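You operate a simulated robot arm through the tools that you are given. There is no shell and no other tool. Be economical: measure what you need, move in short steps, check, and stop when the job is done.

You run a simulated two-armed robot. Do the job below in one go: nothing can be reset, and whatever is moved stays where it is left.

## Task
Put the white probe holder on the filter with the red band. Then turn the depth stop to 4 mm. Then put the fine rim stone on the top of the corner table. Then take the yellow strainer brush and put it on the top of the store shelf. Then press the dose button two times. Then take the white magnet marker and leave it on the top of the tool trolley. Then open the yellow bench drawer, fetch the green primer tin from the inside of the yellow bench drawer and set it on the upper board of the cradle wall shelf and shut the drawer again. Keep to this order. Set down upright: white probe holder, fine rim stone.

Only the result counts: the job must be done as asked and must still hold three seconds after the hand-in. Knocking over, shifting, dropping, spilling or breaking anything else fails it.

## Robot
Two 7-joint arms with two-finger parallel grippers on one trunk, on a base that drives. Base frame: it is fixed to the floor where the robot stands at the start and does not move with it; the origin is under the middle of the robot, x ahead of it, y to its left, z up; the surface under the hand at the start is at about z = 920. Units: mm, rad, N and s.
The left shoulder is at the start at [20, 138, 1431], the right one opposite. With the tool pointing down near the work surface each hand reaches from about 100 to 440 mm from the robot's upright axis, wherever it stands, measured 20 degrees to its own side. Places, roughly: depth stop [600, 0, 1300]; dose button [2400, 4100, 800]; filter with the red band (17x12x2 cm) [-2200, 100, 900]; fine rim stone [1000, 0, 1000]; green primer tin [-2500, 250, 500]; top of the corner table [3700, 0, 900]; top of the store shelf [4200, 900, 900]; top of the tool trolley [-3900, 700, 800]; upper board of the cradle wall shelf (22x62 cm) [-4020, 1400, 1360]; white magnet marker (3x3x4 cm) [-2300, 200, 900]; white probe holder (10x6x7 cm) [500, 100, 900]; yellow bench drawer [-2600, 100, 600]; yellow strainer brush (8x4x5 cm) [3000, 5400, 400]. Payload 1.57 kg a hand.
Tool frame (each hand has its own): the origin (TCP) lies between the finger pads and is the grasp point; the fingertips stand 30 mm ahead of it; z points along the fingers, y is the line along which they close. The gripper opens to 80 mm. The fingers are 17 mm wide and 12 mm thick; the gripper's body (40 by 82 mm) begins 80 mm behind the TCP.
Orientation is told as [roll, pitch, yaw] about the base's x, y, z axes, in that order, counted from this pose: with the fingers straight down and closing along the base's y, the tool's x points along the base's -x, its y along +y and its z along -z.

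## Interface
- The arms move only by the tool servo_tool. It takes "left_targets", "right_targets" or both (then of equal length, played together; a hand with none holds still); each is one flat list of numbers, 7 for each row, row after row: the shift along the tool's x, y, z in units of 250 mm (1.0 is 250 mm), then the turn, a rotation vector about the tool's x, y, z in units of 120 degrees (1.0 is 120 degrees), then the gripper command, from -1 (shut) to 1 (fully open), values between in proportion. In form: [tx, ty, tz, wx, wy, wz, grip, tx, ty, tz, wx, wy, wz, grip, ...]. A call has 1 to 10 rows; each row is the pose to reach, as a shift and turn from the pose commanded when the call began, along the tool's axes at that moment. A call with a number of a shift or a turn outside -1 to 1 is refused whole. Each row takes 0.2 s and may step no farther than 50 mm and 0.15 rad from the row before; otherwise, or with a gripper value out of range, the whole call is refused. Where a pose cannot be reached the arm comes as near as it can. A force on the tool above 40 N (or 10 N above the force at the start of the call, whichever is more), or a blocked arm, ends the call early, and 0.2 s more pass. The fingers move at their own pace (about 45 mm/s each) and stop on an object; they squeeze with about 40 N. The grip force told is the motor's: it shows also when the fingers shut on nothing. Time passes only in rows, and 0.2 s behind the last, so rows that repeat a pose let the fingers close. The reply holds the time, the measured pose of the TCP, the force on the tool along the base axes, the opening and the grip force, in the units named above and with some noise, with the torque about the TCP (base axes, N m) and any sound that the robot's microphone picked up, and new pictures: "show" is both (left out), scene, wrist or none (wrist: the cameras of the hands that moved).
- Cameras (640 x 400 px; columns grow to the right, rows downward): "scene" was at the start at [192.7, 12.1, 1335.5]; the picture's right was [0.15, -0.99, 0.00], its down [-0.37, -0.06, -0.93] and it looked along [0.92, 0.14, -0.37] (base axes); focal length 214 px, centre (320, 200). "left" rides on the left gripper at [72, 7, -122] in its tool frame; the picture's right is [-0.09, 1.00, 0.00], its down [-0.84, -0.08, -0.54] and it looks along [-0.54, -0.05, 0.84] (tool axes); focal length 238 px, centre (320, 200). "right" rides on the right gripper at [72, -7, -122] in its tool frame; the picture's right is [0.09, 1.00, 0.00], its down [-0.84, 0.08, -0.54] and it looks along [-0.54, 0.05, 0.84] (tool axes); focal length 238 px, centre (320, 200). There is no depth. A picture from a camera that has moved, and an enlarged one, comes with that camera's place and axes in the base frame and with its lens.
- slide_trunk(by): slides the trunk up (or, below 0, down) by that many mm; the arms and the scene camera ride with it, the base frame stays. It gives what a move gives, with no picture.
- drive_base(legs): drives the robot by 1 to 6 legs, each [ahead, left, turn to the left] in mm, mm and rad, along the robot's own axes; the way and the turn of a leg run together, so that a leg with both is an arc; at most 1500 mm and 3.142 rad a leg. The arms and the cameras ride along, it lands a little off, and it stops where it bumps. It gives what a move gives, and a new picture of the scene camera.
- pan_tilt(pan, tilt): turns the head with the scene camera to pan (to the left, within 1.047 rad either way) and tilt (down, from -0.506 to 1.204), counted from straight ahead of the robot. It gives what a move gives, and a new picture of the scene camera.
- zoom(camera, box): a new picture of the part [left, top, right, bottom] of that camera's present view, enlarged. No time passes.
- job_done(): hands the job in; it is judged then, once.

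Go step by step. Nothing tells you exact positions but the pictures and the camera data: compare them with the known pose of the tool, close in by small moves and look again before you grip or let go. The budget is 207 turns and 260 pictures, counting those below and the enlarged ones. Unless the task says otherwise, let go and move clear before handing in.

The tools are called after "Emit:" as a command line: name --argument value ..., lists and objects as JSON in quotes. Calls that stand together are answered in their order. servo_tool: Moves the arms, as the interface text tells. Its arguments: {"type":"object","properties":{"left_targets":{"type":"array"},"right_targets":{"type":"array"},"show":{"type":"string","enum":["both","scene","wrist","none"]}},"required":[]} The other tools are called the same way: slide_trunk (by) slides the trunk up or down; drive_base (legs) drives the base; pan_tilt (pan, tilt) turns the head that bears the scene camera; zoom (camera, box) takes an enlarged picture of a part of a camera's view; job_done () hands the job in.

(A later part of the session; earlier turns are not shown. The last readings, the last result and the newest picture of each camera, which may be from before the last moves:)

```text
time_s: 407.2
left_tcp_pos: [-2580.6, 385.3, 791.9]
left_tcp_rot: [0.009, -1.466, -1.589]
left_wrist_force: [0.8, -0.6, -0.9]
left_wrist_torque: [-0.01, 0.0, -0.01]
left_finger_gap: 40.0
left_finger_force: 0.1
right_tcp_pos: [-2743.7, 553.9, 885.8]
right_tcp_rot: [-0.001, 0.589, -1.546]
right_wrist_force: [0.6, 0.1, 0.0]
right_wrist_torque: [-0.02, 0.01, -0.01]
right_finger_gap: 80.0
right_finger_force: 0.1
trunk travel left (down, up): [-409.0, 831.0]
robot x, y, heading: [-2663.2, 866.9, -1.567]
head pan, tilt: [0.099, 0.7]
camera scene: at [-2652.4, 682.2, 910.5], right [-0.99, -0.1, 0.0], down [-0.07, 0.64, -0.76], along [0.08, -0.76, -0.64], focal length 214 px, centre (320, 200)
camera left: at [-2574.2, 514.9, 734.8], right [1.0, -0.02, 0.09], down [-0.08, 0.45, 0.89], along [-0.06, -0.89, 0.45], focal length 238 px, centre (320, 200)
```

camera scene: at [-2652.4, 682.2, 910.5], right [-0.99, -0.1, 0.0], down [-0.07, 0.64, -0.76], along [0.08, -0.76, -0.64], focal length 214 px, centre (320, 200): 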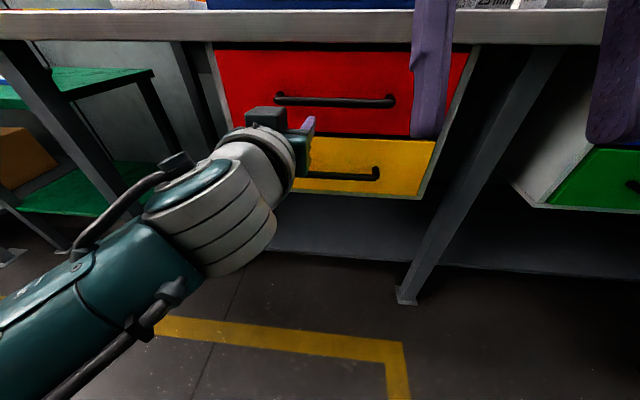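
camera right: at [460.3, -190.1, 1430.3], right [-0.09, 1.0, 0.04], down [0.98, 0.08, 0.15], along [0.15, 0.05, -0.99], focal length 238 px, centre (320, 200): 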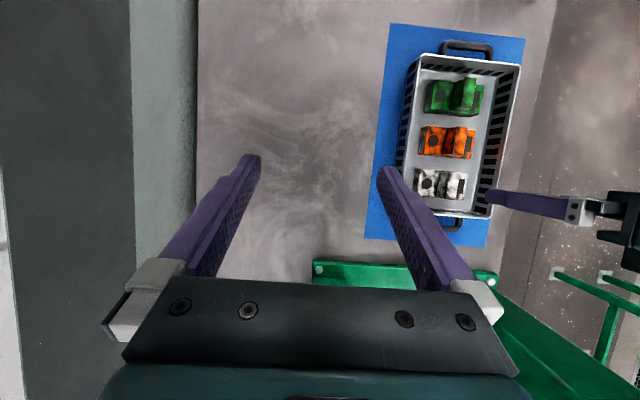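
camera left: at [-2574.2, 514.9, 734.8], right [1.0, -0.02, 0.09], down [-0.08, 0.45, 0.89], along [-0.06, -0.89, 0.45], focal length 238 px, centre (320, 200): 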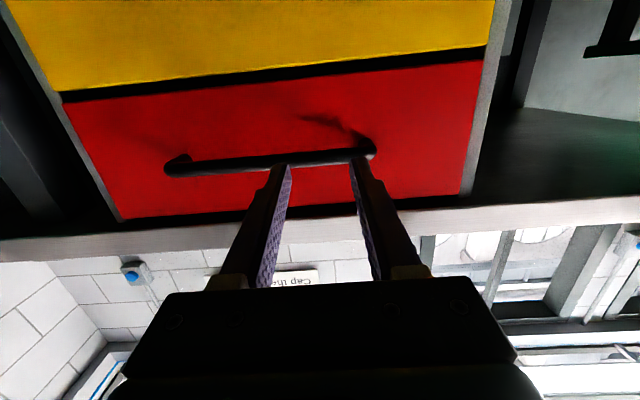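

The yellow bar works out at y ≈ 300, z ≈ 668, x from -2727 to -2537. I'll roll the hand 90° and lower the trunk to that height.

Emit:
servo_tool --left_targets '[0, 0, 0, 0, 0, 0.07, 0, 0, 0, 0, 0, 0, 0.14, 0, 0, 0, 0, 0, 0, 0.21, 0, 0, 0, 0, 0, 0, 0.28, 0, 0, 0, 0, 0, 0, 0.35, 0, 0, 0, 0, 0, 0, 0.42, 0, 0, 0, 0, 0, 0, 0.49, 0, 0, 0, 0, 0, 0, 0.56, 0, 0, 0, 0, 0, 0, 0.63, 0, 0, 0, 0, 0, 0, 0.7, 0]' --show "none"

Emit:
slide_trunk --by -124

Emit:
drive_base --legs '[[0, -50, 0]]'

Emit:
servo_tool --left_targets '[0, 0, 0, 0, 0, 0.05, 0, 0, 0, 0, 0, 0, 0.05, 0]' --show "wrist"

```text
time_s: 409.4
left_tcp_pos: [-2579.2, 383.8, 793.8]
left_tcp_rot: [1.465, -0.097, -3.136]
left_wrist_force: [-0.3, -0.8, -0.5]
left_wrist_torque: [0.01, 0.0, -0.02]
left_finger_gap: 39.9
left_finger_force: 0.0
right_tcp_pos: [-2743.1, 553.4, 886.3]
right_tcp_rot: [0.0, 0.588, -1.547]
right_wrist_force: [-0.5, 0.3, -0.4]
right_wrist_torque: [-0.02, 0.05, -0.01]
right_finger_gap: 79.8
right_finger_force: 0.0
trunk travel left (down, up): [-409.0, 831.0]
robot x, y, heading: [-2663.0, 868.3, -1.566]
head pan, tilt: [0.099, 0.7]
```

```text
time_s: 411.0
left_tcp_pos: [-2580.0, 383.2, 670.3]
left_tcp_rot: [1.466, -0.101, -3.136]
left_wrist_force: [0.1, 0.6, 0.7]
left_wrist_torque: [0.01, 0.0, 0.04]
left_finger_gap: 40.0
left_finger_force: 0.0
right_tcp_pos: [-2742.0, 552.8, 761.2]
right_tcp_rot: [-0.001, 0.588, -1.547]
right_wrist_force: [-0.6, 0.1, -0.6]
right_wrist_torque: [-0.04, 0.01, -0.01]
right_finger_gap: 80.1
right_finger_force: 0.0
trunk travel left (down, up): [-285.0, 955.0]
robot x, y, heading: [-2658.8, 867.3, -1.565]
head pan, tilt: [0.099, 0.7]
```

```text
time_s: 411.9
left_tcp_pos: [-2628.4, 382.8, 669.0]
left_tcp_rot: [1.464, -0.101, -3.139]
left_wrist_force: [0.8, 0.0, -0.1]
left_wrist_torque: [-0.01, -0.03, 0.04]
left_finger_gap: 40.0
left_finger_force: 0.1
right_tcp_pos: [-2791.2, 553.6, 762.0]
right_tcp_rot: [-0.001, 0.587, -1.546]
right_wrist_force: [-0.4, -0.9, -0.4]
right_wrist_torque: [-0.01, -0.01, 0.01]
right_finger_gap: 80.0
right_finger_force: 0.2
trunk travel left (down, up): [-285.0, 955.0]
robot x, y, heading: [-2711.7, 869.0, -1.567]
head pan, tilt: [0.099, 0.7]
camera scene: at [-2700.7, 681.8, 786.5], right [-0.99, -0.1, 0.0], down [-0.07, 0.64, -0.76], along [0.08, -0.76, -0.64], focal length 214 px, centre (320, 200)
```

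scene: 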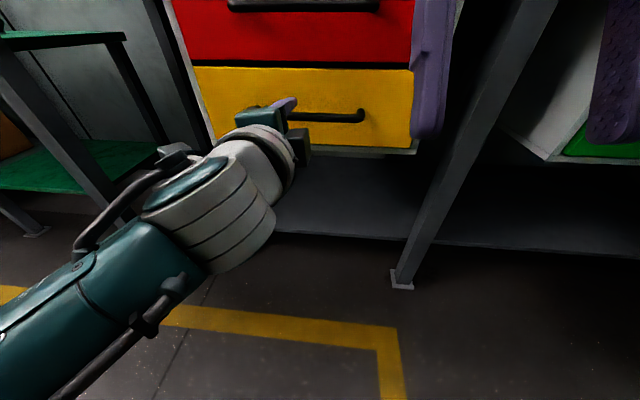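

```text
time_s: 412.5
left_tcp_pos: [-2628.6, 382.3, 668.1]
left_tcp_rot: [1.468, 0.003, 3.134]
left_wrist_force: [-0.5, -0.6, 0.2]
left_wrist_torque: [0.0, 0.01, 0.0]
left_finger_gap: 40.2
left_finger_force: 0.1
right_tcp_pos: [-2791.4, 554.0, 762.3]
right_tcp_rot: [-0.001, 0.589, -1.547]
right_wrist_force: [0.6, -0.2, -0.3]
right_wrist_torque: [-0.01, 0.02, -0.02]
right_finger_gap: 80.1
right_finger_force: 0.1
trunk travel left (down, up): [-285.0, 955.0]
robot x, y, heading: [-2711.4, 867.1, -1.569]
head pan, tilt: [0.099, 0.7]
camera left: at [-2556.3, 504.0, 689.7], right [-0.1, -0.1, 0.99], down [-0.83, 0.55, -0.02], along [-0.55, -0.83, -0.14], focal length 238 px, centre (320, 200)
```

left: 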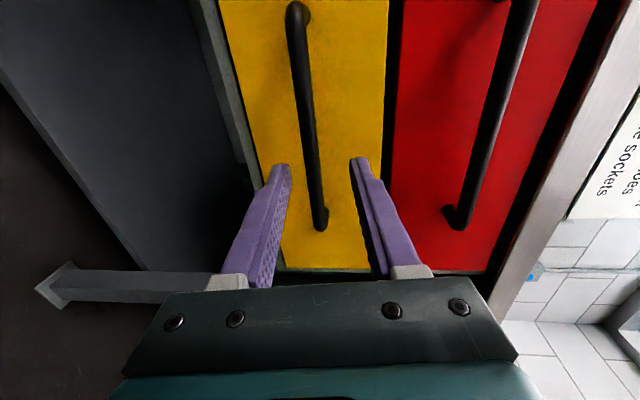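

The bar lies between the fingers, at z ≈ 655. I'll lower 10 mm and advance.

Emit:
slide_trunk --by -10

Emit:
drive_base --legs '[[58, 0, 0]]'

Emit:
servo_tool --left_targets '[0, 0, 0, 0, 0, 0, 0]' --show "wrist"

```text
time_s: 413.1
left_tcp_pos: [-2627.3, 383.9, 658.8]
left_tcp_rot: [1.466, 0.003, 3.134]
left_wrist_force: [0.4, 0.0, -0.2]
left_wrist_torque: [0.01, -0.02, 0.0]
left_finger_gap: 40.3
left_finger_force: 0.0
right_tcp_pos: [-2790.1, 553.4, 751.6]
right_tcp_rot: [0.0, 0.588, -1.547]
right_wrist_force: [-0.9, 0.3, 0.6]
right_wrist_torque: [-0.03, 0.02, -0.01]
right_finger_gap: 79.9
right_finger_force: 0.0
trunk travel left (down, up): [-275.0, 965.0]
robot x, y, heading: [-2710.1, 870.5, -1.569]
head pan, tilt: [0.099, 0.7]
```

```text
time_s: 414.0
left_tcp_pos: [-2628.4, 326.1, 660.3]
left_tcp_rot: [1.466, 0.004, 3.133]
left_wrist_force: [0.3, -0.1, 1.0]
left_wrist_torque: [0.04, 0.0, -0.01]
left_finger_gap: 39.9
left_finger_force: 0.0
right_tcp_pos: [-2790.2, 496.7, 752.4]
right_tcp_rot: [0.0, 0.588, -1.549]
right_wrist_force: [0.0, -0.1, 0.1]
right_wrist_torque: [0.01, 0.0, 0.01]
right_finger_gap: 79.9
right_finger_force: 0.1
trunk travel left (down, up): [-275.0, 965.0]
robot x, y, heading: [-2712.1, 812.7, -1.572]
head pan, tilt: [0.099, 0.7]
camera scene: at [-2700.7, 624.7, 776.5], right [-0.99, -0.1, 0.0], down [-0.07, 0.64, -0.76], along [0.08, -0.76, -0.64], focal length 214 px, centre (320, 200)
```

scene: 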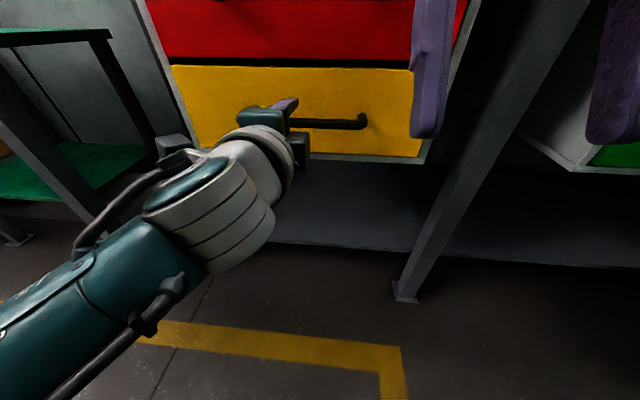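

```text
time_s: 414.4
left_tcp_pos: [-2628.7, 325.8, 658.4]
left_tcp_rot: [1.467, 0.002, 3.133]
left_wrist_force: [0.6, 0.2, -0.3]
left_wrist_torque: [-0.04, 0.05, -0.01]
left_finger_gap: 40.1
left_finger_force: 0.0
right_tcp_pos: [-2791.6, 497.6, 752.1]
right_tcp_rot: [0.0, 0.588, -1.55]
right_wrist_force: [-0.5, 0.3, 0.2]
right_wrist_torque: [0.01, 0.0, 0.02]
right_finger_gap: 79.7
right_finger_force: 0.1
trunk travel left (down, up): [-275.0, 965.0]
robot x, y, heading: [-2713.3, 814.5, -1.569]
head pan, tilt: [0.099, 0.7]
camera left: at [-2556.3, 447.5, 679.4], right [-0.1, -0.1, 0.99], down [-0.83, 0.55, -0.02], along [-0.55, -0.83, -0.14], focal length 238 px, centre (320, 200)
```

left: 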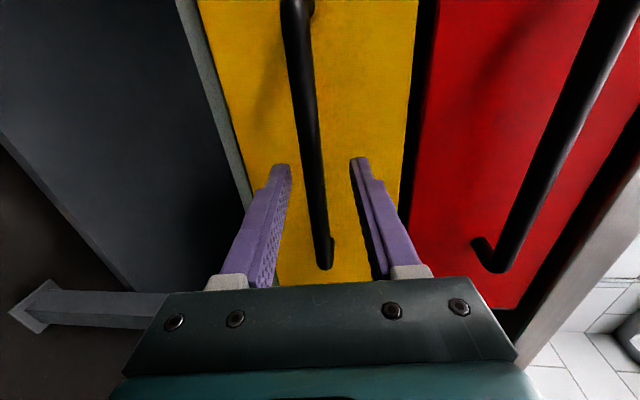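

Emit:
drive_base --legs '[[18, 0, 0]]'

Emit:
servo_tool --left_targets '[0, 0, 0, 0, 0, 0, -1, 0, 0, 0, 0, 0, 0, -1, 0, 0, 0, 0, 0, 0, -1, 0, 0, 0, 0, 0, 0, -1]' --show "wrist"

```text
time_s: 415.2
left_tcp_pos: [-2628.6, 309.0, 659.0]
left_tcp_rot: [1.465, 0.004, 3.132]
left_wrist_force: [0.2, 0.6, 0.0]
left_wrist_torque: [0.01, 0.01, 0.0]
left_finger_gap: 40.0
left_finger_force: 0.0
right_tcp_pos: [-2790.1, 480.6, 750.6]
right_tcp_rot: [-0.002, 0.588, -1.548]
right_wrist_force: [0.5, -0.9, -0.1]
right_wrist_torque: [0.0, 0.0, 0.02]
right_finger_gap: 80.0
right_finger_force: 0.1
trunk travel left (down, up): [-275.0, 965.0]
robot x, y, heading: [-2709.0, 794.4, -1.571]
head pan, tilt: [0.099, 0.7]
camera scene: at [-2700.7, 608.0, 776.4], right [-0.99, -0.1, 0.0], down [-0.07, 0.64, -0.76], along [0.08, -0.76, -0.64], focal length 214 px, centre (320, 200)
```

scene: 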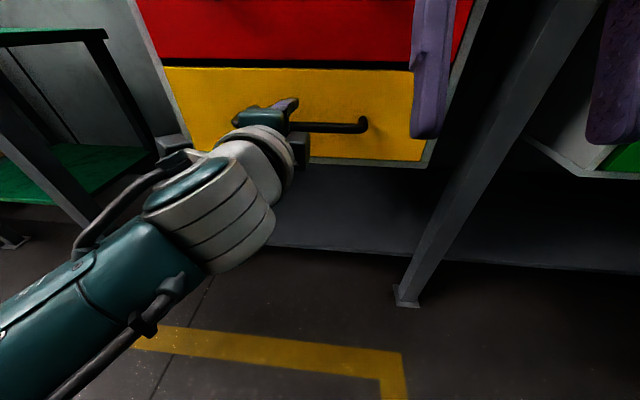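

```text
time_s: 416.2
left_tcp_pos: [-2629.3, 311.4, 652.1]
left_tcp_rot: [1.45, 0.003, 3.135]
left_wrist_force: [0.8, -3.8, -33.6]
left_wrist_torque: [0.46, 0.23, -0.04]
left_finger_gap: 14.5
left_finger_force: 30.6
right_tcp_pos: [-2792.3, 480.5, 749.9]
right_tcp_rot: [-0.001, 0.592, -1.548]
right_wrist_force: [0.3, -1.0, 0.8]
right_wrist_torque: [-0.02, -0.03, -0.01]
right_finger_gap: 79.8
right_finger_force: 0.0
trunk travel left (down, up): [-275.0, 965.0]
robot x, y, heading: [-2707.5, 790.4, -1.569]
head pan, tilt: [0.099, 0.7]
camera left: at [-2556.5, 433.2, 674.6], right [-0.1, -0.12, 0.99], down [-0.83, 0.55, -0.02], along [-0.54, -0.82, -0.15], focal length 238 px, centre (320, 200)
```

left: 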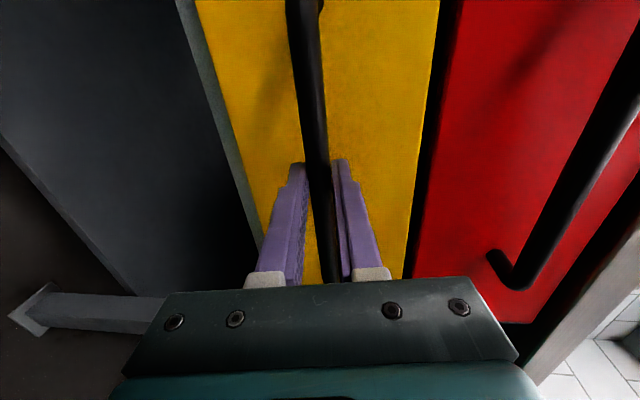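

The bar is gripped (14.5 mm). I'll relieve the vertical strain with the trunk and pull the drawer by backing the base.

Emit:
slide_trunk --by -6

Emit:
drive_base --legs '[[-120, 0, 0]]'

```text
time_s: 416.8
left_tcp_pos: [-2629.1, 308.8, 651.7]
left_tcp_rot: [1.463, 0.003, 3.136]
left_wrist_force: [-0.1, -2.5, -18.1]
left_wrist_torque: [0.24, 0.11, 0.59]
left_finger_gap: 14.5
left_finger_force: 30.9
right_tcp_pos: [-2791.5, 480.2, 744.9]
right_tcp_rot: [-0.002, 0.59, -1.549]
right_wrist_force: [-0.1, -0.3, -0.5]
right_wrist_torque: [0.0, 0.0, 0.02]
right_finger_gap: 79.8
right_finger_force: 0.1
trunk travel left (down, up): [-269.0, 971.0]
robot x, y, heading: [-2707.7, 790.5, -1.57]
head pan, tilt: [0.099, 0.7]
```

```text
time_s: 418.0
left_tcp_pos: [-2628.8, 433.6, 652.1]
left_tcp_rot: [1.465, 0.003, 3.129]
left_wrist_force: [3.9, 0.2, -12.8]
left_wrist_torque: [0.28, 0.15, 0.36]
left_finger_gap: 14.7
left_finger_force: 31.0
right_tcp_pos: [-2790.8, 602.6, 745.2]
right_tcp_rot: [-0.001, 0.588, -1.551]
right_wrist_force: [0.1, 0.2, 0.5]
right_wrist_torque: [-0.01, -0.03, -0.04]
right_finger_gap: 79.9
right_finger_force: 0.1
trunk travel left (down, up): [-269.0, 971.0]
robot x, y, heading: [-2711.6, 915.8, -1.572]
head pan, tilt: [0.099, 0.7]
camera scene: at [-2700.4, 730.8, 770.3], right [-1.0, -0.1, 0.0], down [-0.06, 0.64, -0.76], along [0.08, -0.76, -0.64], focal length 214 px, centre (320, 200)
```

scene: 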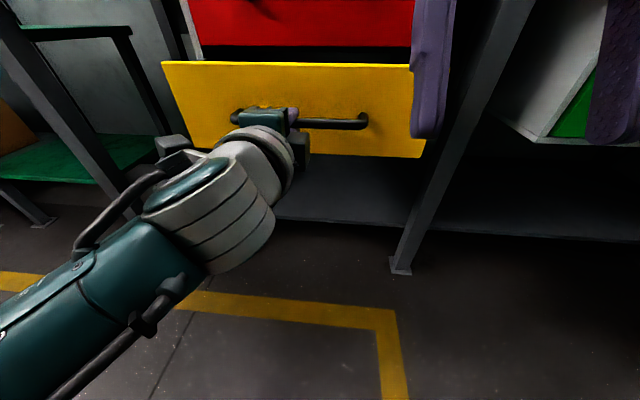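

The drawer follows. I'll pull further.

Emit:
drive_base --legs '[[-110, 0, 0]]'

Emit:
drive_base --legs '[[-60, 0, 0]]'

```text
time_s: 419.2
left_tcp_pos: [-2627.9, 543.6, 652.3]
left_tcp_rot: [1.464, 0.004, 3.131]
left_wrist_force: [3.4, -1.8, -3.9]
left_wrist_torque: [0.08, 0.17, 0.61]
left_finger_gap: 14.9
left_finger_force: 30.3
right_tcp_pos: [-2791.1, 713.2, 746.2]
right_tcp_rot: [0.0, 0.589, -1.552]
right_wrist_force: [0.2, 0.2, 0.3]
right_wrist_torque: [0.01, 0.03, 0.02]
right_finger_gap: 79.8
right_finger_force: 0.1
trunk travel left (down, up): [-269.0, 971.0]
robot x, y, heading: [-2712.0, 1029.0, -1.578]
head pan, tilt: [0.099, 0.7]
camera scene: at [-2700.4, 840.7, 770.5], right [-1.0, -0.1, 0.0], down [-0.06, 0.64, -0.77], along [0.08, -0.76, -0.64], focal length 214 px, centre (320, 200)
```

scene: 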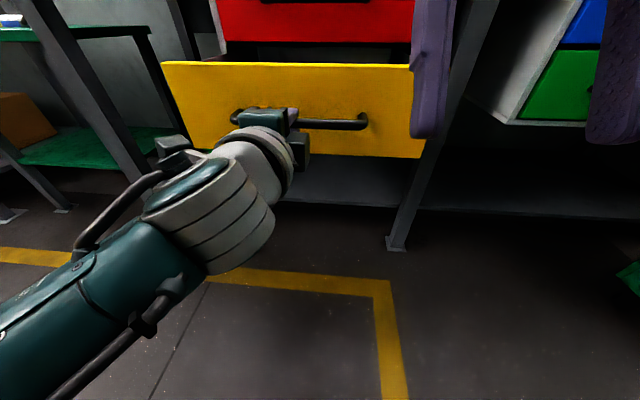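

```text
time_s: 420.2
left_tcp_pos: [-2629.9, 599.5, 653.2]
left_tcp_rot: [1.467, 0.002, 3.132]
left_wrist_force: [-0.3, -0.6, -0.9]
left_wrist_torque: [0.01, -0.01, 0.01]
left_finger_gap: 0.0
left_finger_force: 22.1
right_tcp_pos: [-2793.0, 770.4, 746.6]
right_tcp_rot: [0.001, 0.587, -1.552]
right_wrist_force: [0.0, 0.0, -0.2]
right_wrist_torque: [0.01, 0.02, 0.0]
right_finger_gap: 80.1
right_finger_force: 0.1
trunk travel left (down, up): [-269.0, 971.0]
robot x, y, heading: [-2709.0, 1081.9, -1.573]
head pan, tilt: [0.099, 0.7]
camera scene: at [-2701.3, 899.1, 771.0], right [-1.0, -0.1, 0.0], down [-0.06, 0.64, -0.77], along [0.07, -0.76, -0.64], focal length 214 px, centre (320, 200)
```

scene: 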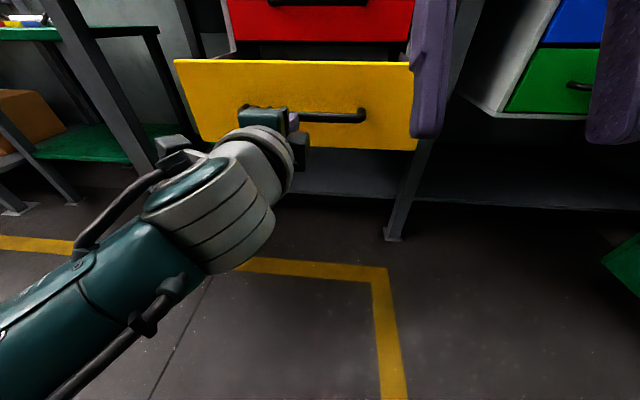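

The drawer reached its stop and the fingers slipped off; it's open about 240 mm. I'll raise the trunk to look inside.

Emit:
drive_base --legs '[[-40, 0, 0]]'

Emit:
slide_trunk --by 400

Emit:
pan_tilt --pan 0.1 --tilt 0.9

```text
time_s: 421.1
left_tcp_pos: [-2629.7, 641.6, 652.4]
left_tcp_rot: [1.464, 0.0, 3.13]
left_wrist_force: [0.9, 0.2, 0.6]
left_wrist_torque: [-0.01, 0.03, -0.02]
left_finger_gap: 0.0
left_finger_force: 20.9
right_tcp_pos: [-2792.6, 813.1, 746.1]
right_tcp_rot: [-0.002, 0.586, -1.551]
right_wrist_force: [-0.2, 0.6, -0.3]
right_wrist_torque: [0.0, -0.01, -0.01]
right_finger_gap: 80.1
right_finger_force: 0.0
trunk travel left (down, up): [-269.0, 971.0]
robot x, y, heading: [-2711.3, 1123.8, -1.572]
head pan, tilt: [0.099, 0.7]
camera scene: at [-2701.0, 940.5, 770.6], right [-1.0, -0.1, 0.0], down [-0.06, 0.64, -0.77], along [0.08, -0.76, -0.64], focal length 214 px, centre (320, 200)
```

scene: 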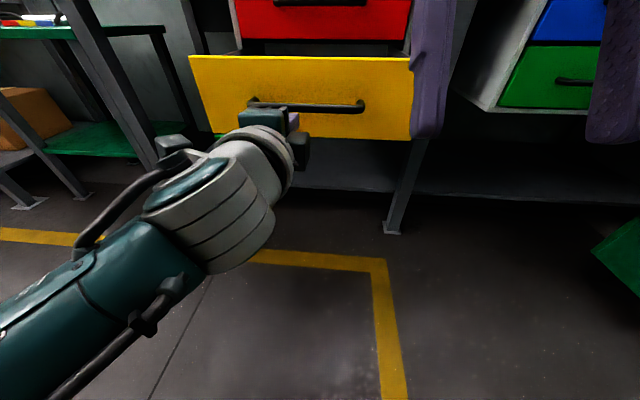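

```text
time_s: 424.9
left_tcp_pos: [-2629.2, 642.4, 1054.3]
left_tcp_rot: [1.466, 0.002, 3.133]
left_wrist_force: [-0.2, 0.8, 0.0]
left_wrist_torque: [0.01, 0.0, 0.0]
left_finger_gap: 0.0
left_finger_force: 20.9
right_tcp_pos: [-2790.4, 812.9, 1145.8]
right_tcp_rot: [0.0, 0.586, -1.55]
right_wrist_force: [0.0, 0.2, -0.4]
right_wrist_torque: [0.01, 0.02, 0.0]
right_finger_gap: 80.0
right_finger_force: 0.1
trunk travel left (down, up): [-669.0, 571.0]
robot x, y, heading: [-2709.8, 1128.0, -1.569]
head pan, tilt: [0.099, 0.7]
```

```text
time_s: 425.6
left_tcp_pos: [-2628.6, 643.4, 1051.7]
left_tcp_rot: [1.467, 0.0, 3.13]
left_wrist_force: [0.3, 0.8, -0.1]
left_wrist_torque: [0.0, -0.01, -0.01]
left_finger_gap: 0.0
left_finger_force: 21.3
right_tcp_pos: [-2790.9, 812.3, 1146.4]
right_tcp_rot: [0.001, 0.588, -1.55]
right_wrist_force: [0.1, -0.2, 0.7]
right_wrist_torque: [0.0, 0.03, 0.0]
right_finger_gap: 80.1
right_finger_force: 0.1
trunk travel left (down, up): [-669.0, 571.0]
robot x, y, heading: [-2710.3, 1127.5, -1.572]
head pan, tilt: [0.099, 0.901]
camera scene: at [-2701.9, 950.4, 1154.4], right [-1.0, -0.1, 0.0], down [-0.08, 0.78, -0.62], along [0.06, -0.62, -0.78], focal length 214 px, centre (320, 200)
```

scene: 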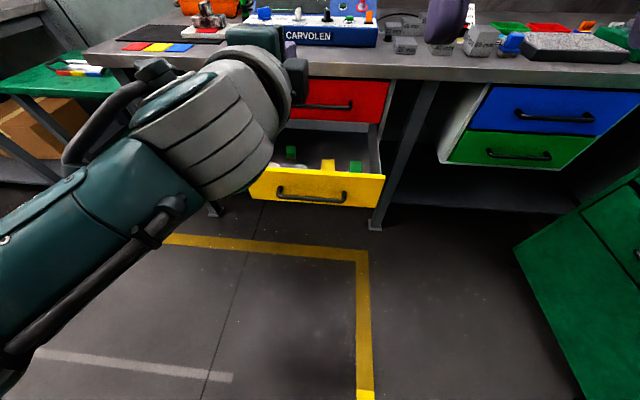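

Emit:
zoom --camera "scene" --box '[250, 110, 400, 220]'

```text
3.64 times, centred on (325, 165) of scene
camera zoom: at [-2701.9, 950.4, 1154.4], right [-1.0, -0.1, 0.0], down [-0.08, 0.78, -0.62], along [0.06, -0.62, -0.78], focal length 780 px, centre (302, 327)
```

zoom: 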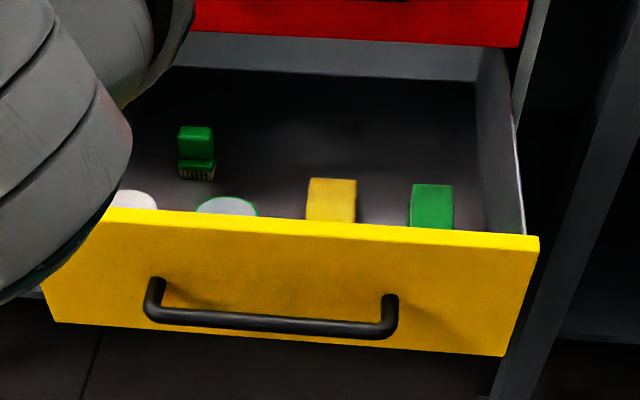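

Inside are a green brush, tins with pale lids (one green-sided), a yellow box and a green box. I'll turn the left hand back to pointing down to inspect from above.

Emit:
servo_tool --left_targets '[0, 0, 0, 0, 0, -0.07, 0.6, 0, 0, 0, 0, 0, -0.14, 0.6, 0, 0, 0, 0, 0, -0.21, 0.6, 0, 0, 0, 0, 0, -0.28, 0.6, 0, 0, 0, 0, 0, -0.35, 0.6, 0, 0, 0, 0, 0, -0.42, 0.6, 0, 0, 0, 0, 0, -0.49, 0.6, 0, 0, 0, 0, 0, -0.56, 0.6, 0, 0, 0, 0, 0, -0.63, 0.6, 0, 0, 0, 0, 0, -0.7, 0.6]' --show "none"

Emit:
servo_tool --left_targets '[0, 0, 0, 0, 0, -0.04, 0.6]' --show "none"

Emit:
servo_tool --left_targets '[-0.03, 0.03, 0, 0, 0.07, 0, 0.6, -0.06, 0.06, 0, 0, 0.14, 0, 0.6, -0.09, 0.09, -0.03, 0, 0.21, 0, 0.6, -0.12, 0.12, -0.06, 0, 0.28, 0, 0.6, -0.15, 0.15, -0.1, 0, 0.35, 0, 0.6, -0.18, 0.18, -0.15, 0, 0.42, 0, 0.6, -0.2, 0.2, -0.2, 0, 0.49, 0, 0.6, -0.22, 0.2, -0.25, 0, 0.56, 0, 0.6, -0.24, 0.2, -0.3, 0, 0.63, 0, 0.6, -0.24, 0.2, -0.35, 0, 0.7, 0, 0.6]' --show "scene"

```text
time_s: 428.0
left_tcp_pos: [-2600.1, 642.6, 1039.5]
left_tcp_rot: [1.128, -1.322, -2.711]
left_wrist_force: [-1.2, -0.1, -0.1]
left_wrist_torque: [0.01, 0.0, 0.01]
left_finger_gap: 64.1
left_finger_force: 0.1
right_tcp_pos: [-2792.9, 812.1, 1146.5]
right_tcp_rot: [0.001, 0.587, -1.548]
right_wrist_force: [-0.4, -0.1, -0.2]
right_wrist_torque: [-0.01, -0.01, 0.01]
right_finger_gap: 80.1
right_finger_force: 0.0
trunk travel left (down, up): [-669.0, 571.0]
robot x, y, heading: [-2710.9, 1128.2, -1.571]
head pan, tilt: [0.099, 0.901]
stopped in row 10 (left hand): the arm was blocked; the commanded pose is now the measured one
```

```text
time_s: 428.4
left_tcp_pos: [-2598.3, 642.1, 1037.5]
left_tcp_rot: [0.939, -1.384, -2.522]
left_wrist_force: [0.3, 0.2, -0.6]
left_wrist_torque: [0.05, 0.01, -0.03]
left_finger_gap: 64.0
left_finger_force: 0.1
right_tcp_pos: [-2791.0, 813.0, 1145.4]
right_tcp_rot: [-0.002, 0.586, -1.55]
right_wrist_force: [0.3, 0.8, 0.8]
right_wrist_torque: [0.0, -0.01, -0.01]
right_finger_gap: 80.0
right_finger_force: 0.1
trunk travel left (down, up): [-669.0, 571.0]
robot x, y, heading: [-2714.0, 1128.4, -1.567]
head pan, tilt: [0.099, 0.901]
```

```text
time_s: 430.6
left_tcp_pos: [-2560.8, 682.9, 1102.2]
left_tcp_rot: [0.125, 0.002, -1.589]
left_wrist_force: [-0.7, 0.3, 0.3]
left_wrist_torque: [-0.03, 0.01, 0.02]
left_finger_gap: 64.3
left_finger_force: 0.1
left hand out of reach, approached as far as the arm can: row 8, 9, 10
right_tcp_pos: [-2792.2, 812.4, 1146.3]
right_tcp_rot: [0.0, 0.587, -1.552]
right_wrist_force: [0.2, 0.5, 0.5]
right_wrist_torque: [0.0, 0.01, -0.01]
right_finger_gap: 80.2
right_finger_force: 0.1
trunk travel left (down, up): [-669.0, 571.0]
robot x, y, heading: [-2709.5, 1123.2, -1.568]
head pan, tilt: [0.099, 0.901]
camera scene: at [-2702.7, 947.4, 1158.6], right [-1.0, -0.09, 0.0], down [-0.07, 0.75, -0.66], along [0.06, -0.66, -0.75], focal length 214 px, centre (320, 200)
```

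scene: 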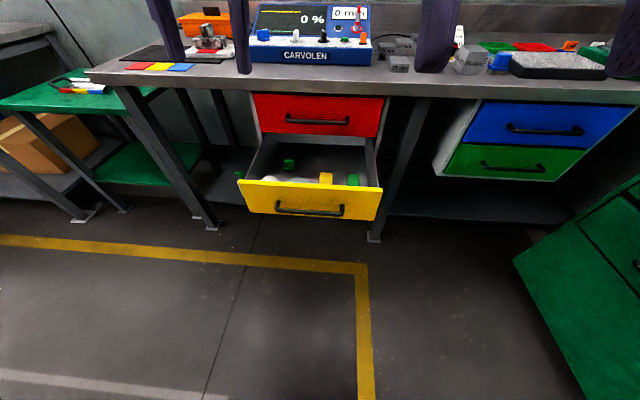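

I'll correct the small tilt and drive closer so that the left wrist camera looks into the drawer.

Emit:
drive_base --legs '[[170, 0, 0]]'

Emit:
servo_tool --left_targets '[-0.05, 0, 0, 0.03, 0, 0, 0.6, -0.1, -0.05, 0, 0.06, 0, 0, 0.6, -0.1, -0.05, 0, 0.06, 0, 0, 0.6]' --show "both"

```text
time_s: 432.0
left_tcp_pos: [-2555.5, 523.2, 1103.0]
left_tcp_rot: [0.131, 0.003, -1.582]
left_wrist_force: [-0.6, 0.0, -0.5]
left_wrist_torque: [0.03, 0.03, -0.01]
left_finger_gap: 63.9
left_finger_force: 0.1
right_tcp_pos: [-2790.3, 651.2, 1146.3]
right_tcp_rot: [0.0, 0.587, -1.548]
right_wrist_force: [-0.3, -0.2, -0.4]
right_wrist_torque: [-0.01, -0.07, -0.01]
right_finger_gap: 79.9
right_finger_force: 0.0
trunk travel left (down, up): [-669.0, 571.0]
robot x, y, heading: [-2708.1, 964.5, -1.571]
head pan, tilt: [0.099, 0.901]
camera scene: at [-2701.1, 789.8, 1154.4], right [-0.99, -0.1, 0.0], down [-0.08, 0.78, -0.62], along [0.06, -0.62, -0.78], focal length 214 px, centre (320, 200)
```

scene: 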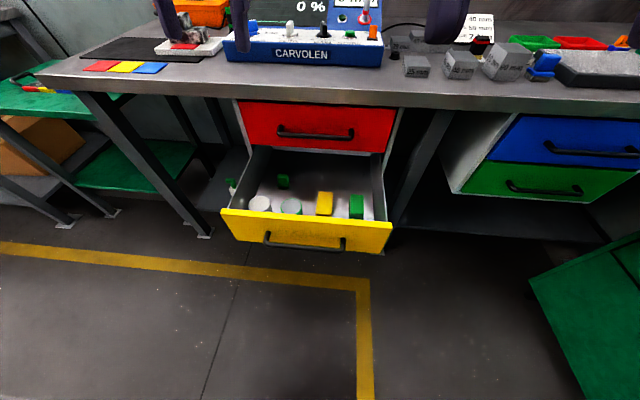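

```text
time_s: 432.8
left_tcp_pos: [-2569.0, 498.3, 1101.5]
left_tcp_rot: [0.002, 0.004, -1.582]
left_wrist_force: [0.4, 0.3, 0.3]
left_wrist_torque: [0.02, 0.01, -0.02]
left_finger_gap: 63.9
left_finger_force: 0.1
right_tcp_pos: [-2790.2, 651.4, 1145.1]
right_tcp_rot: [0.001, 0.587, -1.546]
right_wrist_force: [0.0, -0.5, 0.3]
right_wrist_torque: [0.0, 0.01, 0.03]
right_finger_gap: 80.2
right_finger_force: 0.1
trunk travel left (down, up): [-669.0, 571.0]
robot x, y, heading: [-2710.5, 968.7, -1.567]
head pan, tilt: [0.099, 0.901]
camera scene: at [-2701.1, 789.8, 1154.4], right [-0.99, -0.1, 0.0], down [-0.08, 0.78, -0.62], along [0.06, -0.62, -0.78], focal length 214 px, centre (320, 200)
camera left: at [-2562.8, 570.9, 1224.7], right [0.99, -0.1, 0.0], down [-0.09, -0.84, 0.54], along [-0.05, -0.54, -0.84], focal length 238 px, centre (320, 200)
```

scene: 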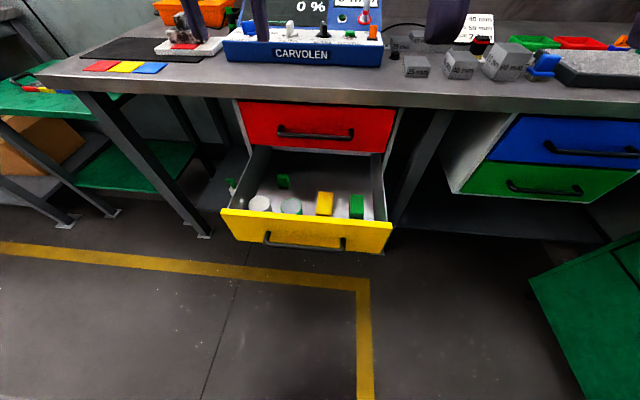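
left: 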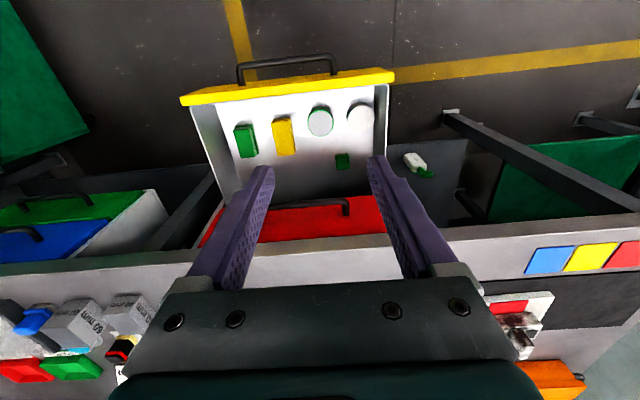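

The green tin is at about (-2577, 425), lid z ≈ 647, diameter about 64 mm. I'll drive over it, open wide and lower the trunk part way to check.

Emit:
drive_base --legs '[[73, -8, 0]]'

Emit:
slide_trunk --by -300

Emit:
servo_tool --left_targets '[0, 0, 0, 0, 0, 0, 1, 0, 0, 0, 0, 0, 0, 1]' --show "both"

```text
time_s: 433.9
left_tcp_pos: [-2577.1, 428.5, 1101.5]
left_tcp_rot: [0.005, 0.004, -1.581]
left_wrist_force: [0.5, -0.5, 0.0]
left_wrist_torque: [-0.01, 0.03, 0.02]
left_finger_gap: 64.0
left_finger_force: 0.1
right_tcp_pos: [-2798.8, 581.6, 1145.7]
right_tcp_rot: [0.0, 0.588, -1.548]
right_wrist_force: [-0.5, 0.2, -0.1]
right_wrist_torque: [0.01, 0.05, 0.01]
right_finger_gap: 80.0
right_finger_force: 0.0
trunk travel left (down, up): [-669.0, 571.0]
robot x, y, heading: [-2716.4, 895.5, -1.568]
head pan, tilt: [0.099, 0.901]
camera scene: at [-2708.8, 718.8, 1154.4], right [-0.99, -0.1, 0.0], down [-0.08, 0.78, -0.62], along [0.06, -0.62, -0.78], focal length 214 px, centre (320, 200)
```

scene: 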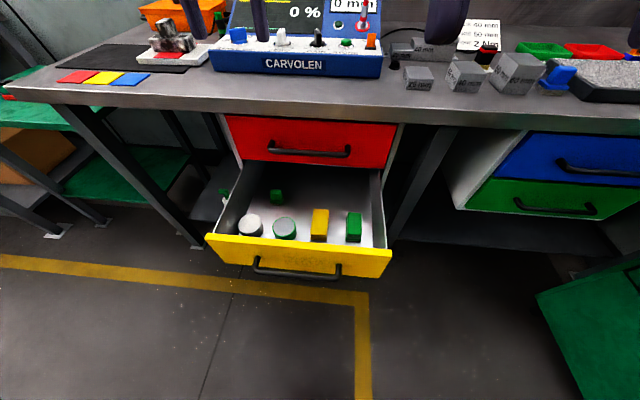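

```text
time_s: 436.9
left_tcp_pos: [-2576.4, 427.0, 801.3]
left_tcp_rot: [0.005, 0.004, -1.581]
left_wrist_force: [0.2, 0.0, 0.9]
left_wrist_torque: [0.0, 0.02, -0.03]
left_finger_gap: 63.9
left_finger_force: 0.0
right_tcp_pos: [-2797.5, 581.0, 846.2]
right_tcp_rot: [0.0, 0.588, -1.545]
right_wrist_force: [-0.3, 0.4, 0.0]
right_wrist_torque: [-0.02, 0.01, -0.01]
right_finger_gap: 79.8
right_finger_force: 0.1
trunk travel left (down, up): [-369.0, 871.0]
robot x, y, heading: [-2716.3, 895.5, -1.568]
head pan, tilt: [0.099, 0.901]
```

```text
time_s: 437.5
left_tcp_pos: [-2577.3, 427.5, 800.8]
left_tcp_rot: [0.005, 0.002, -1.581]
left_wrist_force: [-0.7, 1.1, 0.3]
left_wrist_torque: [-0.01, -0.03, -0.01]
left_finger_gap: 80.0
left_finger_force: 0.0
right_tcp_pos: [-2798.4, 581.3, 844.7]
right_tcp_rot: [0.0, 0.588, -1.546]
right_wrist_force: [0.4, -0.1, 0.0]
right_wrist_torque: [0.01, 0.0, 0.0]
right_finger_gap: 80.0
right_finger_force: 0.0
trunk travel left (down, up): [-369.0, 871.0]
robot x, y, heading: [-2717.9, 896.9, -1.569]
head pan, tilt: [0.099, 0.901]
camera scene: at [-2708.8, 718.8, 854.4], right [-0.99, -0.1, 0.0], down [-0.08, 0.78, -0.62], along [0.06, -0.62, -0.78], focal length 214 px, centre (320, 200)
camera left: at [-2570.5, 500.0, 924.7], right [0.99, -0.1, 0.0], down [-0.09, -0.84, 0.54], along [-0.05, -0.54, -0.84], focal length 238 px, centre (320, 200)
```

scene: 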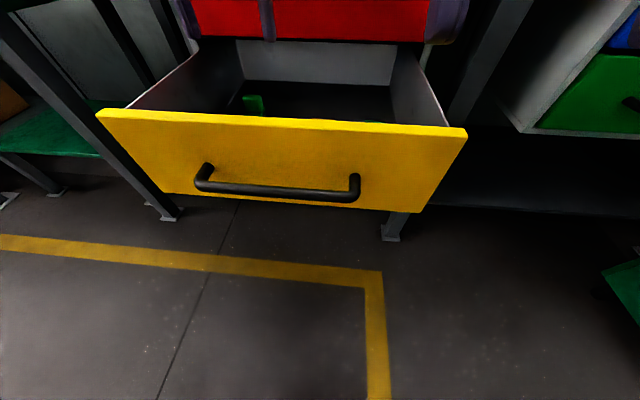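
left: 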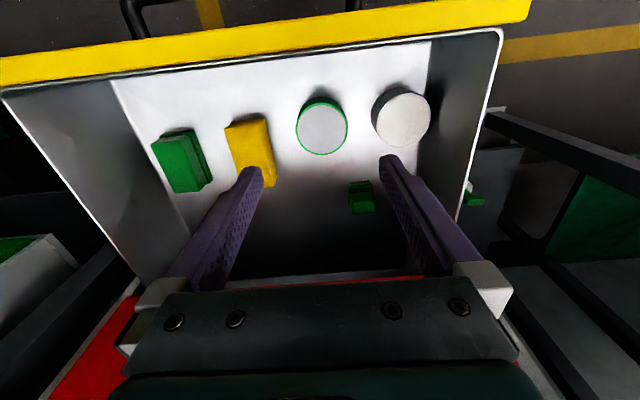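

The tin sits between the fingers with about 10 mm clearance to its neighbours. I'll adjust slightly and go lower.

Emit:
servo_tool --left_targets '[-0.024, 0.006, 0, 0, 0, 0, 0.88, -0.024, 0.006, 0, 0, 0, 0, 0.88]' --show "none"

Emit:
slide_trunk --by -90

Emit:
servo_tool --left_targets '[0, 0, 0, 0, 0, 0, 0.88]' --show "wrist"

```text
time_s: 438.1
left_tcp_pos: [-2575.8, 422.5, 800.4]
left_tcp_rot: [0.005, 0.003, -1.581]
left_wrist_force: [-0.1, 0.0, -0.5]
left_wrist_torque: [-0.01, -0.02, 0.01]
left_finger_gap: 75.2
left_finger_force: 0.0
right_tcp_pos: [-2797.0, 581.2, 844.6]
right_tcp_rot: [-0.002, 0.587, -1.547]
right_wrist_force: [0.1, -0.6, 0.8]
right_wrist_torque: [0.0, 0.02, -0.01]
right_finger_gap: 80.0
right_finger_force: 0.1
trunk travel left (down, up): [-369.0, 871.0]
robot x, y, heading: [-2719.2, 893.1, -1.569]
head pan, tilt: [0.099, 0.901]
```

```text
time_s: 439.3
left_tcp_pos: [-2575.6, 421.0, 710.4]
left_tcp_rot: [0.004, 0.003, -1.582]
left_wrist_force: [-0.7, 0.3, -0.1]
left_wrist_torque: [0.02, -0.01, -0.02]
left_finger_gap: 75.3
left_finger_force: 0.1
right_tcp_pos: [-2798.4, 580.5, 755.8]
right_tcp_rot: [0.0, 0.588, -1.547]
right_wrist_force: [0.8, -0.3, -0.1]
right_wrist_torque: [0.0, 0.03, -0.01]
right_finger_gap: 79.9
right_finger_force: 0.0
trunk travel left (down, up): [-279.0, 961.0]
robot x, y, heading: [-2717.8, 894.2, -1.57]
head pan, tilt: [0.099, 0.901]
```

```text
time_s: 439.7
left_tcp_pos: [-2575.3, 422.3, 711.2]
left_tcp_rot: [0.005, 0.003, -1.579]
left_wrist_force: [0.4, -0.5, -0.4]
left_wrist_torque: [0.0, 0.04, -0.02]
left_finger_gap: 75.3
left_finger_force: 0.1
right_tcp_pos: [-2797.4, 580.8, 756.0]
right_tcp_rot: [0.0, 0.587, -1.547]
right_wrist_force: [0.2, 0.3, 0.1]
right_wrist_torque: [0.0, -0.02, -0.03]
right_finger_gap: 80.2
right_finger_force: 0.0
trunk travel left (down, up): [-279.0, 961.0]
robot x, y, heading: [-2719.0, 894.4, -1.563]
head pan, tilt: [0.099, 0.901]
camera left: at [-2569.0, 493.9, 833.9], right [0.99, -0.1, 0.0], down [-0.09, -0.84, 0.54], along [-0.05, -0.54, -0.84], focal length 238 px, centre (320, 200)
```

left: 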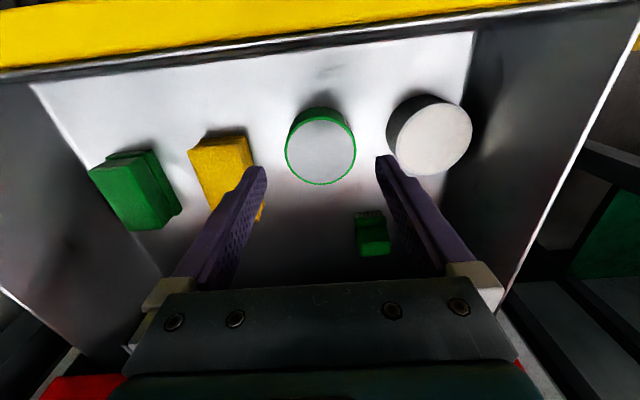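

Emit:
slide_trunk --by -58

Emit:
servo_tool --left_targets '[0, 0, 0, 0, 0, 0, 0.88]' --show "wrist"

```text
time_s: 440.7
left_tcp_pos: [-2576.4, 420.2, 651.8]
left_tcp_rot: [0.004, 0.002, -1.581]
left_wrist_force: [0.1, -0.3, 0.2]
left_wrist_torque: [-0.01, -0.03, 0.03]
left_finger_gap: 75.4
left_finger_force: 0.1
right_tcp_pos: [-2798.6, 580.3, 698.6]
right_tcp_rot: [-0.001, 0.587, -1.546]
right_wrist_force: [1.4, -0.6, -0.2]
right_wrist_torque: [0.02, -0.01, 0.0]
right_finger_gap: 79.9
right_finger_force: 0.1
trunk travel left (down, up): [-221.0, 1019.0]
robot x, y, heading: [-2718.5, 895.7, -1.566]
head pan, tilt: [0.099, 0.901]
```

```text
time_s: 441.1
left_tcp_pos: [-2575.0, 420.8, 651.9]
left_tcp_rot: [0.005, 0.002, -1.581]
left_wrist_force: [-0.3, 0.2, 0.2]
left_wrist_torque: [0.0, -0.06, 0.0]
left_finger_gap: 75.1
left_finger_force: 0.1
right_tcp_pos: [-2798.8, 580.3, 697.2]
right_tcp_rot: [0.001, 0.589, -1.547]
right_wrist_force: [0.1, 0.3, -0.5]
right_wrist_torque: [0.03, -0.02, 0.02]
right_finger_gap: 79.9
right_finger_force: 0.0
trunk travel left (down, up): [-221.0, 1019.0]
robot x, y, heading: [-2721.6, 899.4, -1.566]
head pan, tilt: [0.099, 0.901]
camera left: at [-2569.0, 493.9, 775.9], right [0.99, -0.1, 0.0], down [-0.09, -0.84, 0.54], along [-0.05, -0.54, -0.84], focal length 238 px, centre (320, 200)
```

left: 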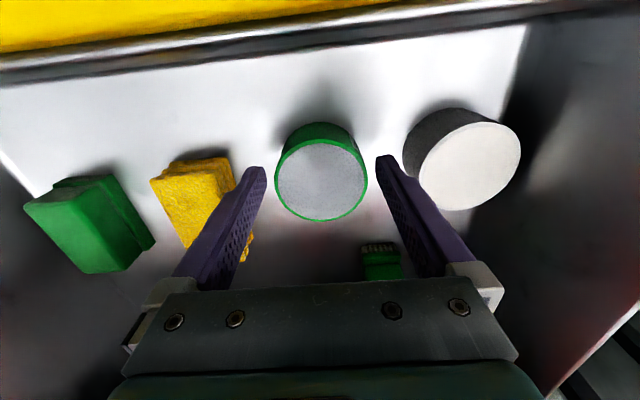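

The lid is at z ≈ 626, y ≈ 413. I'll shift forward 7 mm and lower 20 mm more.

Emit:
servo_tool --left_targets '[-0.028, 0, 0, 0, 0, 0, 0.88, -0.028, 0, 0, 0, 0, 0, 0.88]' --show "none"

Emit:
slide_trunk --by -20

Emit:
servo_tool --left_targets '[0, 0, 0, 0, 0, 0, -1, 0, 0, 0, 0, 0, 0, -1, 0, 0, 0, 0, 0, 0, -1]' --show "wrist"

```text
time_s: 441.7
left_tcp_pos: [-2575.7, 417.9, 652.2]
left_tcp_rot: [0.004, 0.004, -1.581]
left_wrist_force: [-0.5, 0.9, -0.1]
left_wrist_torque: [0.01, 0.03, 0.05]
left_finger_gap: 75.3
left_finger_force: 0.1
left hand out of reach, approached as far as the arm can: row 1
right_tcp_pos: [-2798.4, 581.8, 698.6]
right_tcp_rot: [0.0, 0.586, -1.546]
right_wrist_force: [-0.5, 0.8, 0.2]
right_wrist_torque: [-0.02, 0.01, 0.02]
right_finger_gap: 80.0
right_finger_force: 0.1
trunk travel left (down, up): [-221.0, 1019.0]
robot x, y, heading: [-2718.5, 893.7, -1.567]
head pan, tilt: [0.099, 0.901]
```

```text
time_s: 442.4
left_tcp_pos: [-2575.5, 417.6, 631.9]
left_tcp_rot: [0.007, 0.005, -1.581]
left_wrist_force: [-0.2, 0.2, -0.6]
left_wrist_torque: [0.01, 0.01, 0.02]
left_finger_gap: 75.4
left_finger_force: 0.2
right_tcp_pos: [-2797.7, 580.5, 678.6]
right_tcp_rot: [0.001, 0.588, -1.546]
right_wrist_force: [0.2, -0.5, 0.6]
right_wrist_torque: [-0.03, 0.01, -0.01]
right_finger_gap: 79.8
right_finger_force: 0.0
trunk travel left (down, up): [-201.0, 1039.0]
robot x, y, heading: [-2716.0, 896.7, -1.563]
head pan, tilt: [0.099, 0.901]
```

```text
time_s: 443.2
left_tcp_pos: [-2575.9, 417.9, 632.0]
left_tcp_rot: [0.007, 0.004, -1.581]
left_wrist_force: [0.8, 0.1, 0.7]
left_wrist_torque: [-0.03, 0.01, 0.01]
left_finger_gap: 64.7
left_finger_force: 34.7
right_tcp_pos: [-2797.9, 581.6, 678.2]
right_tcp_rot: [0.001, 0.585, -1.546]
right_wrist_force: [0.6, 0.4, -0.1]
right_wrist_torque: [0.01, -0.02, 0.01]
right_finger_gap: 80.2
right_finger_force: 0.0
trunk travel left (down, up): [-201.0, 1039.0]
robot x, y, heading: [-2720.4, 893.4, -1.562]
head pan, tilt: [0.099, 0.901]
camera left: at [-2569.6, 489.8, 756.0], right [0.99, -0.1, 0.0], down [-0.09, -0.84, 0.54], along [-0.05, -0.54, -0.84], focal length 238 px, centre (320, 200)
```

left: 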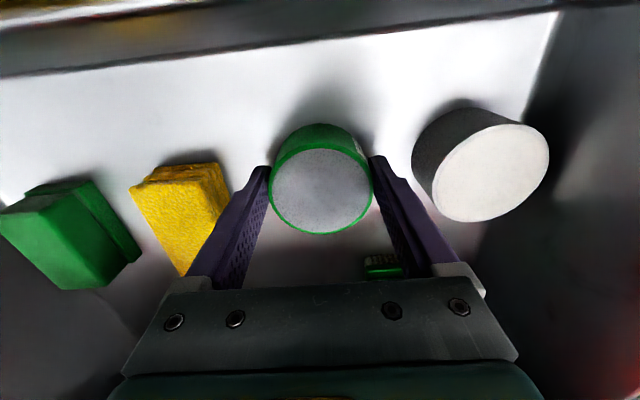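

The tin is gripped at 64.7 mm. I'll lift it.

Emit:
slide_trunk --by 150

Emit:
servo_tool --left_targets '[0, 0, 0, 0, 0, 0, -1]' --show "wrist"

```text
time_s: 444.9
left_tcp_pos: [-2575.5, 417.8, 781.8]
left_tcp_rot: [0.004, 0.002, -1.581]
left_wrist_force: [0.4, -0.6, -1.7]
left_wrist_torque: [0.03, -0.01, 0.0]
left_finger_gap: 64.8
left_finger_force: 40.2
right_tcp_pos: [-2798.5, 580.7, 828.6]
right_tcp_rot: [0.0, 0.588, -1.546]
right_wrist_force: [-0.4, -0.8, -0.6]
right_wrist_torque: [0.0, 0.01, 0.02]
right_finger_gap: 79.8
right_finger_force: 0.0
trunk travel left (down, up): [-351.0, 889.0]
robot x, y, heading: [-2715.8, 892.7, -1.566]
head pan, tilt: [0.099, 0.901]
```

```text
time_s: 445.3
left_tcp_pos: [-2576.6, 418.2, 783.3]
left_tcp_rot: [0.004, 0.003, -1.582]
left_wrist_force: [-0.4, -0.3, -2.6]
left_wrist_torque: [0.04, 0.02, 0.01]
left_finger_gap: 64.5
left_finger_force: 40.2
right_tcp_pos: [-2797.5, 580.9, 827.7]
right_tcp_rot: [0.002, 0.587, -1.546]
right_wrist_force: [0.0, -0.9, 0.3]
right_wrist_torque: [0.0, 0.01, -0.02]
right_finger_gap: 79.9
right_finger_force: 0.1
trunk travel left (down, up): [-351.0, 889.0]
robot x, y, heading: [-2717.4, 900.0, -1.566]
head pan, tilt: [0.099, 0.901]
camera left: at [-2569.8, 490.2, 905.7], right [0.99, -0.1, 0.0], down [-0.09, -0.84, 0.54], along [-0.05, -0.54, -0.84], focal length 238 px, centre (320, 200)
```

left: 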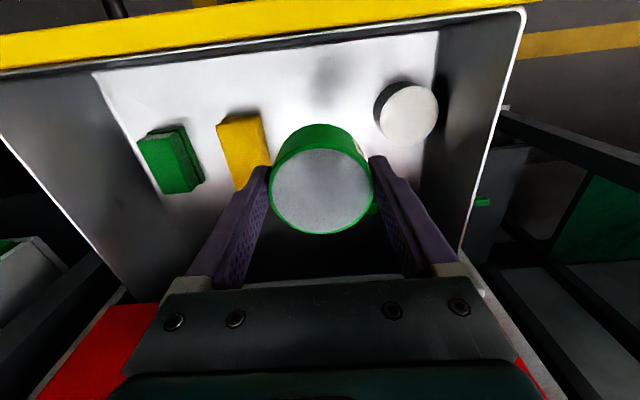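

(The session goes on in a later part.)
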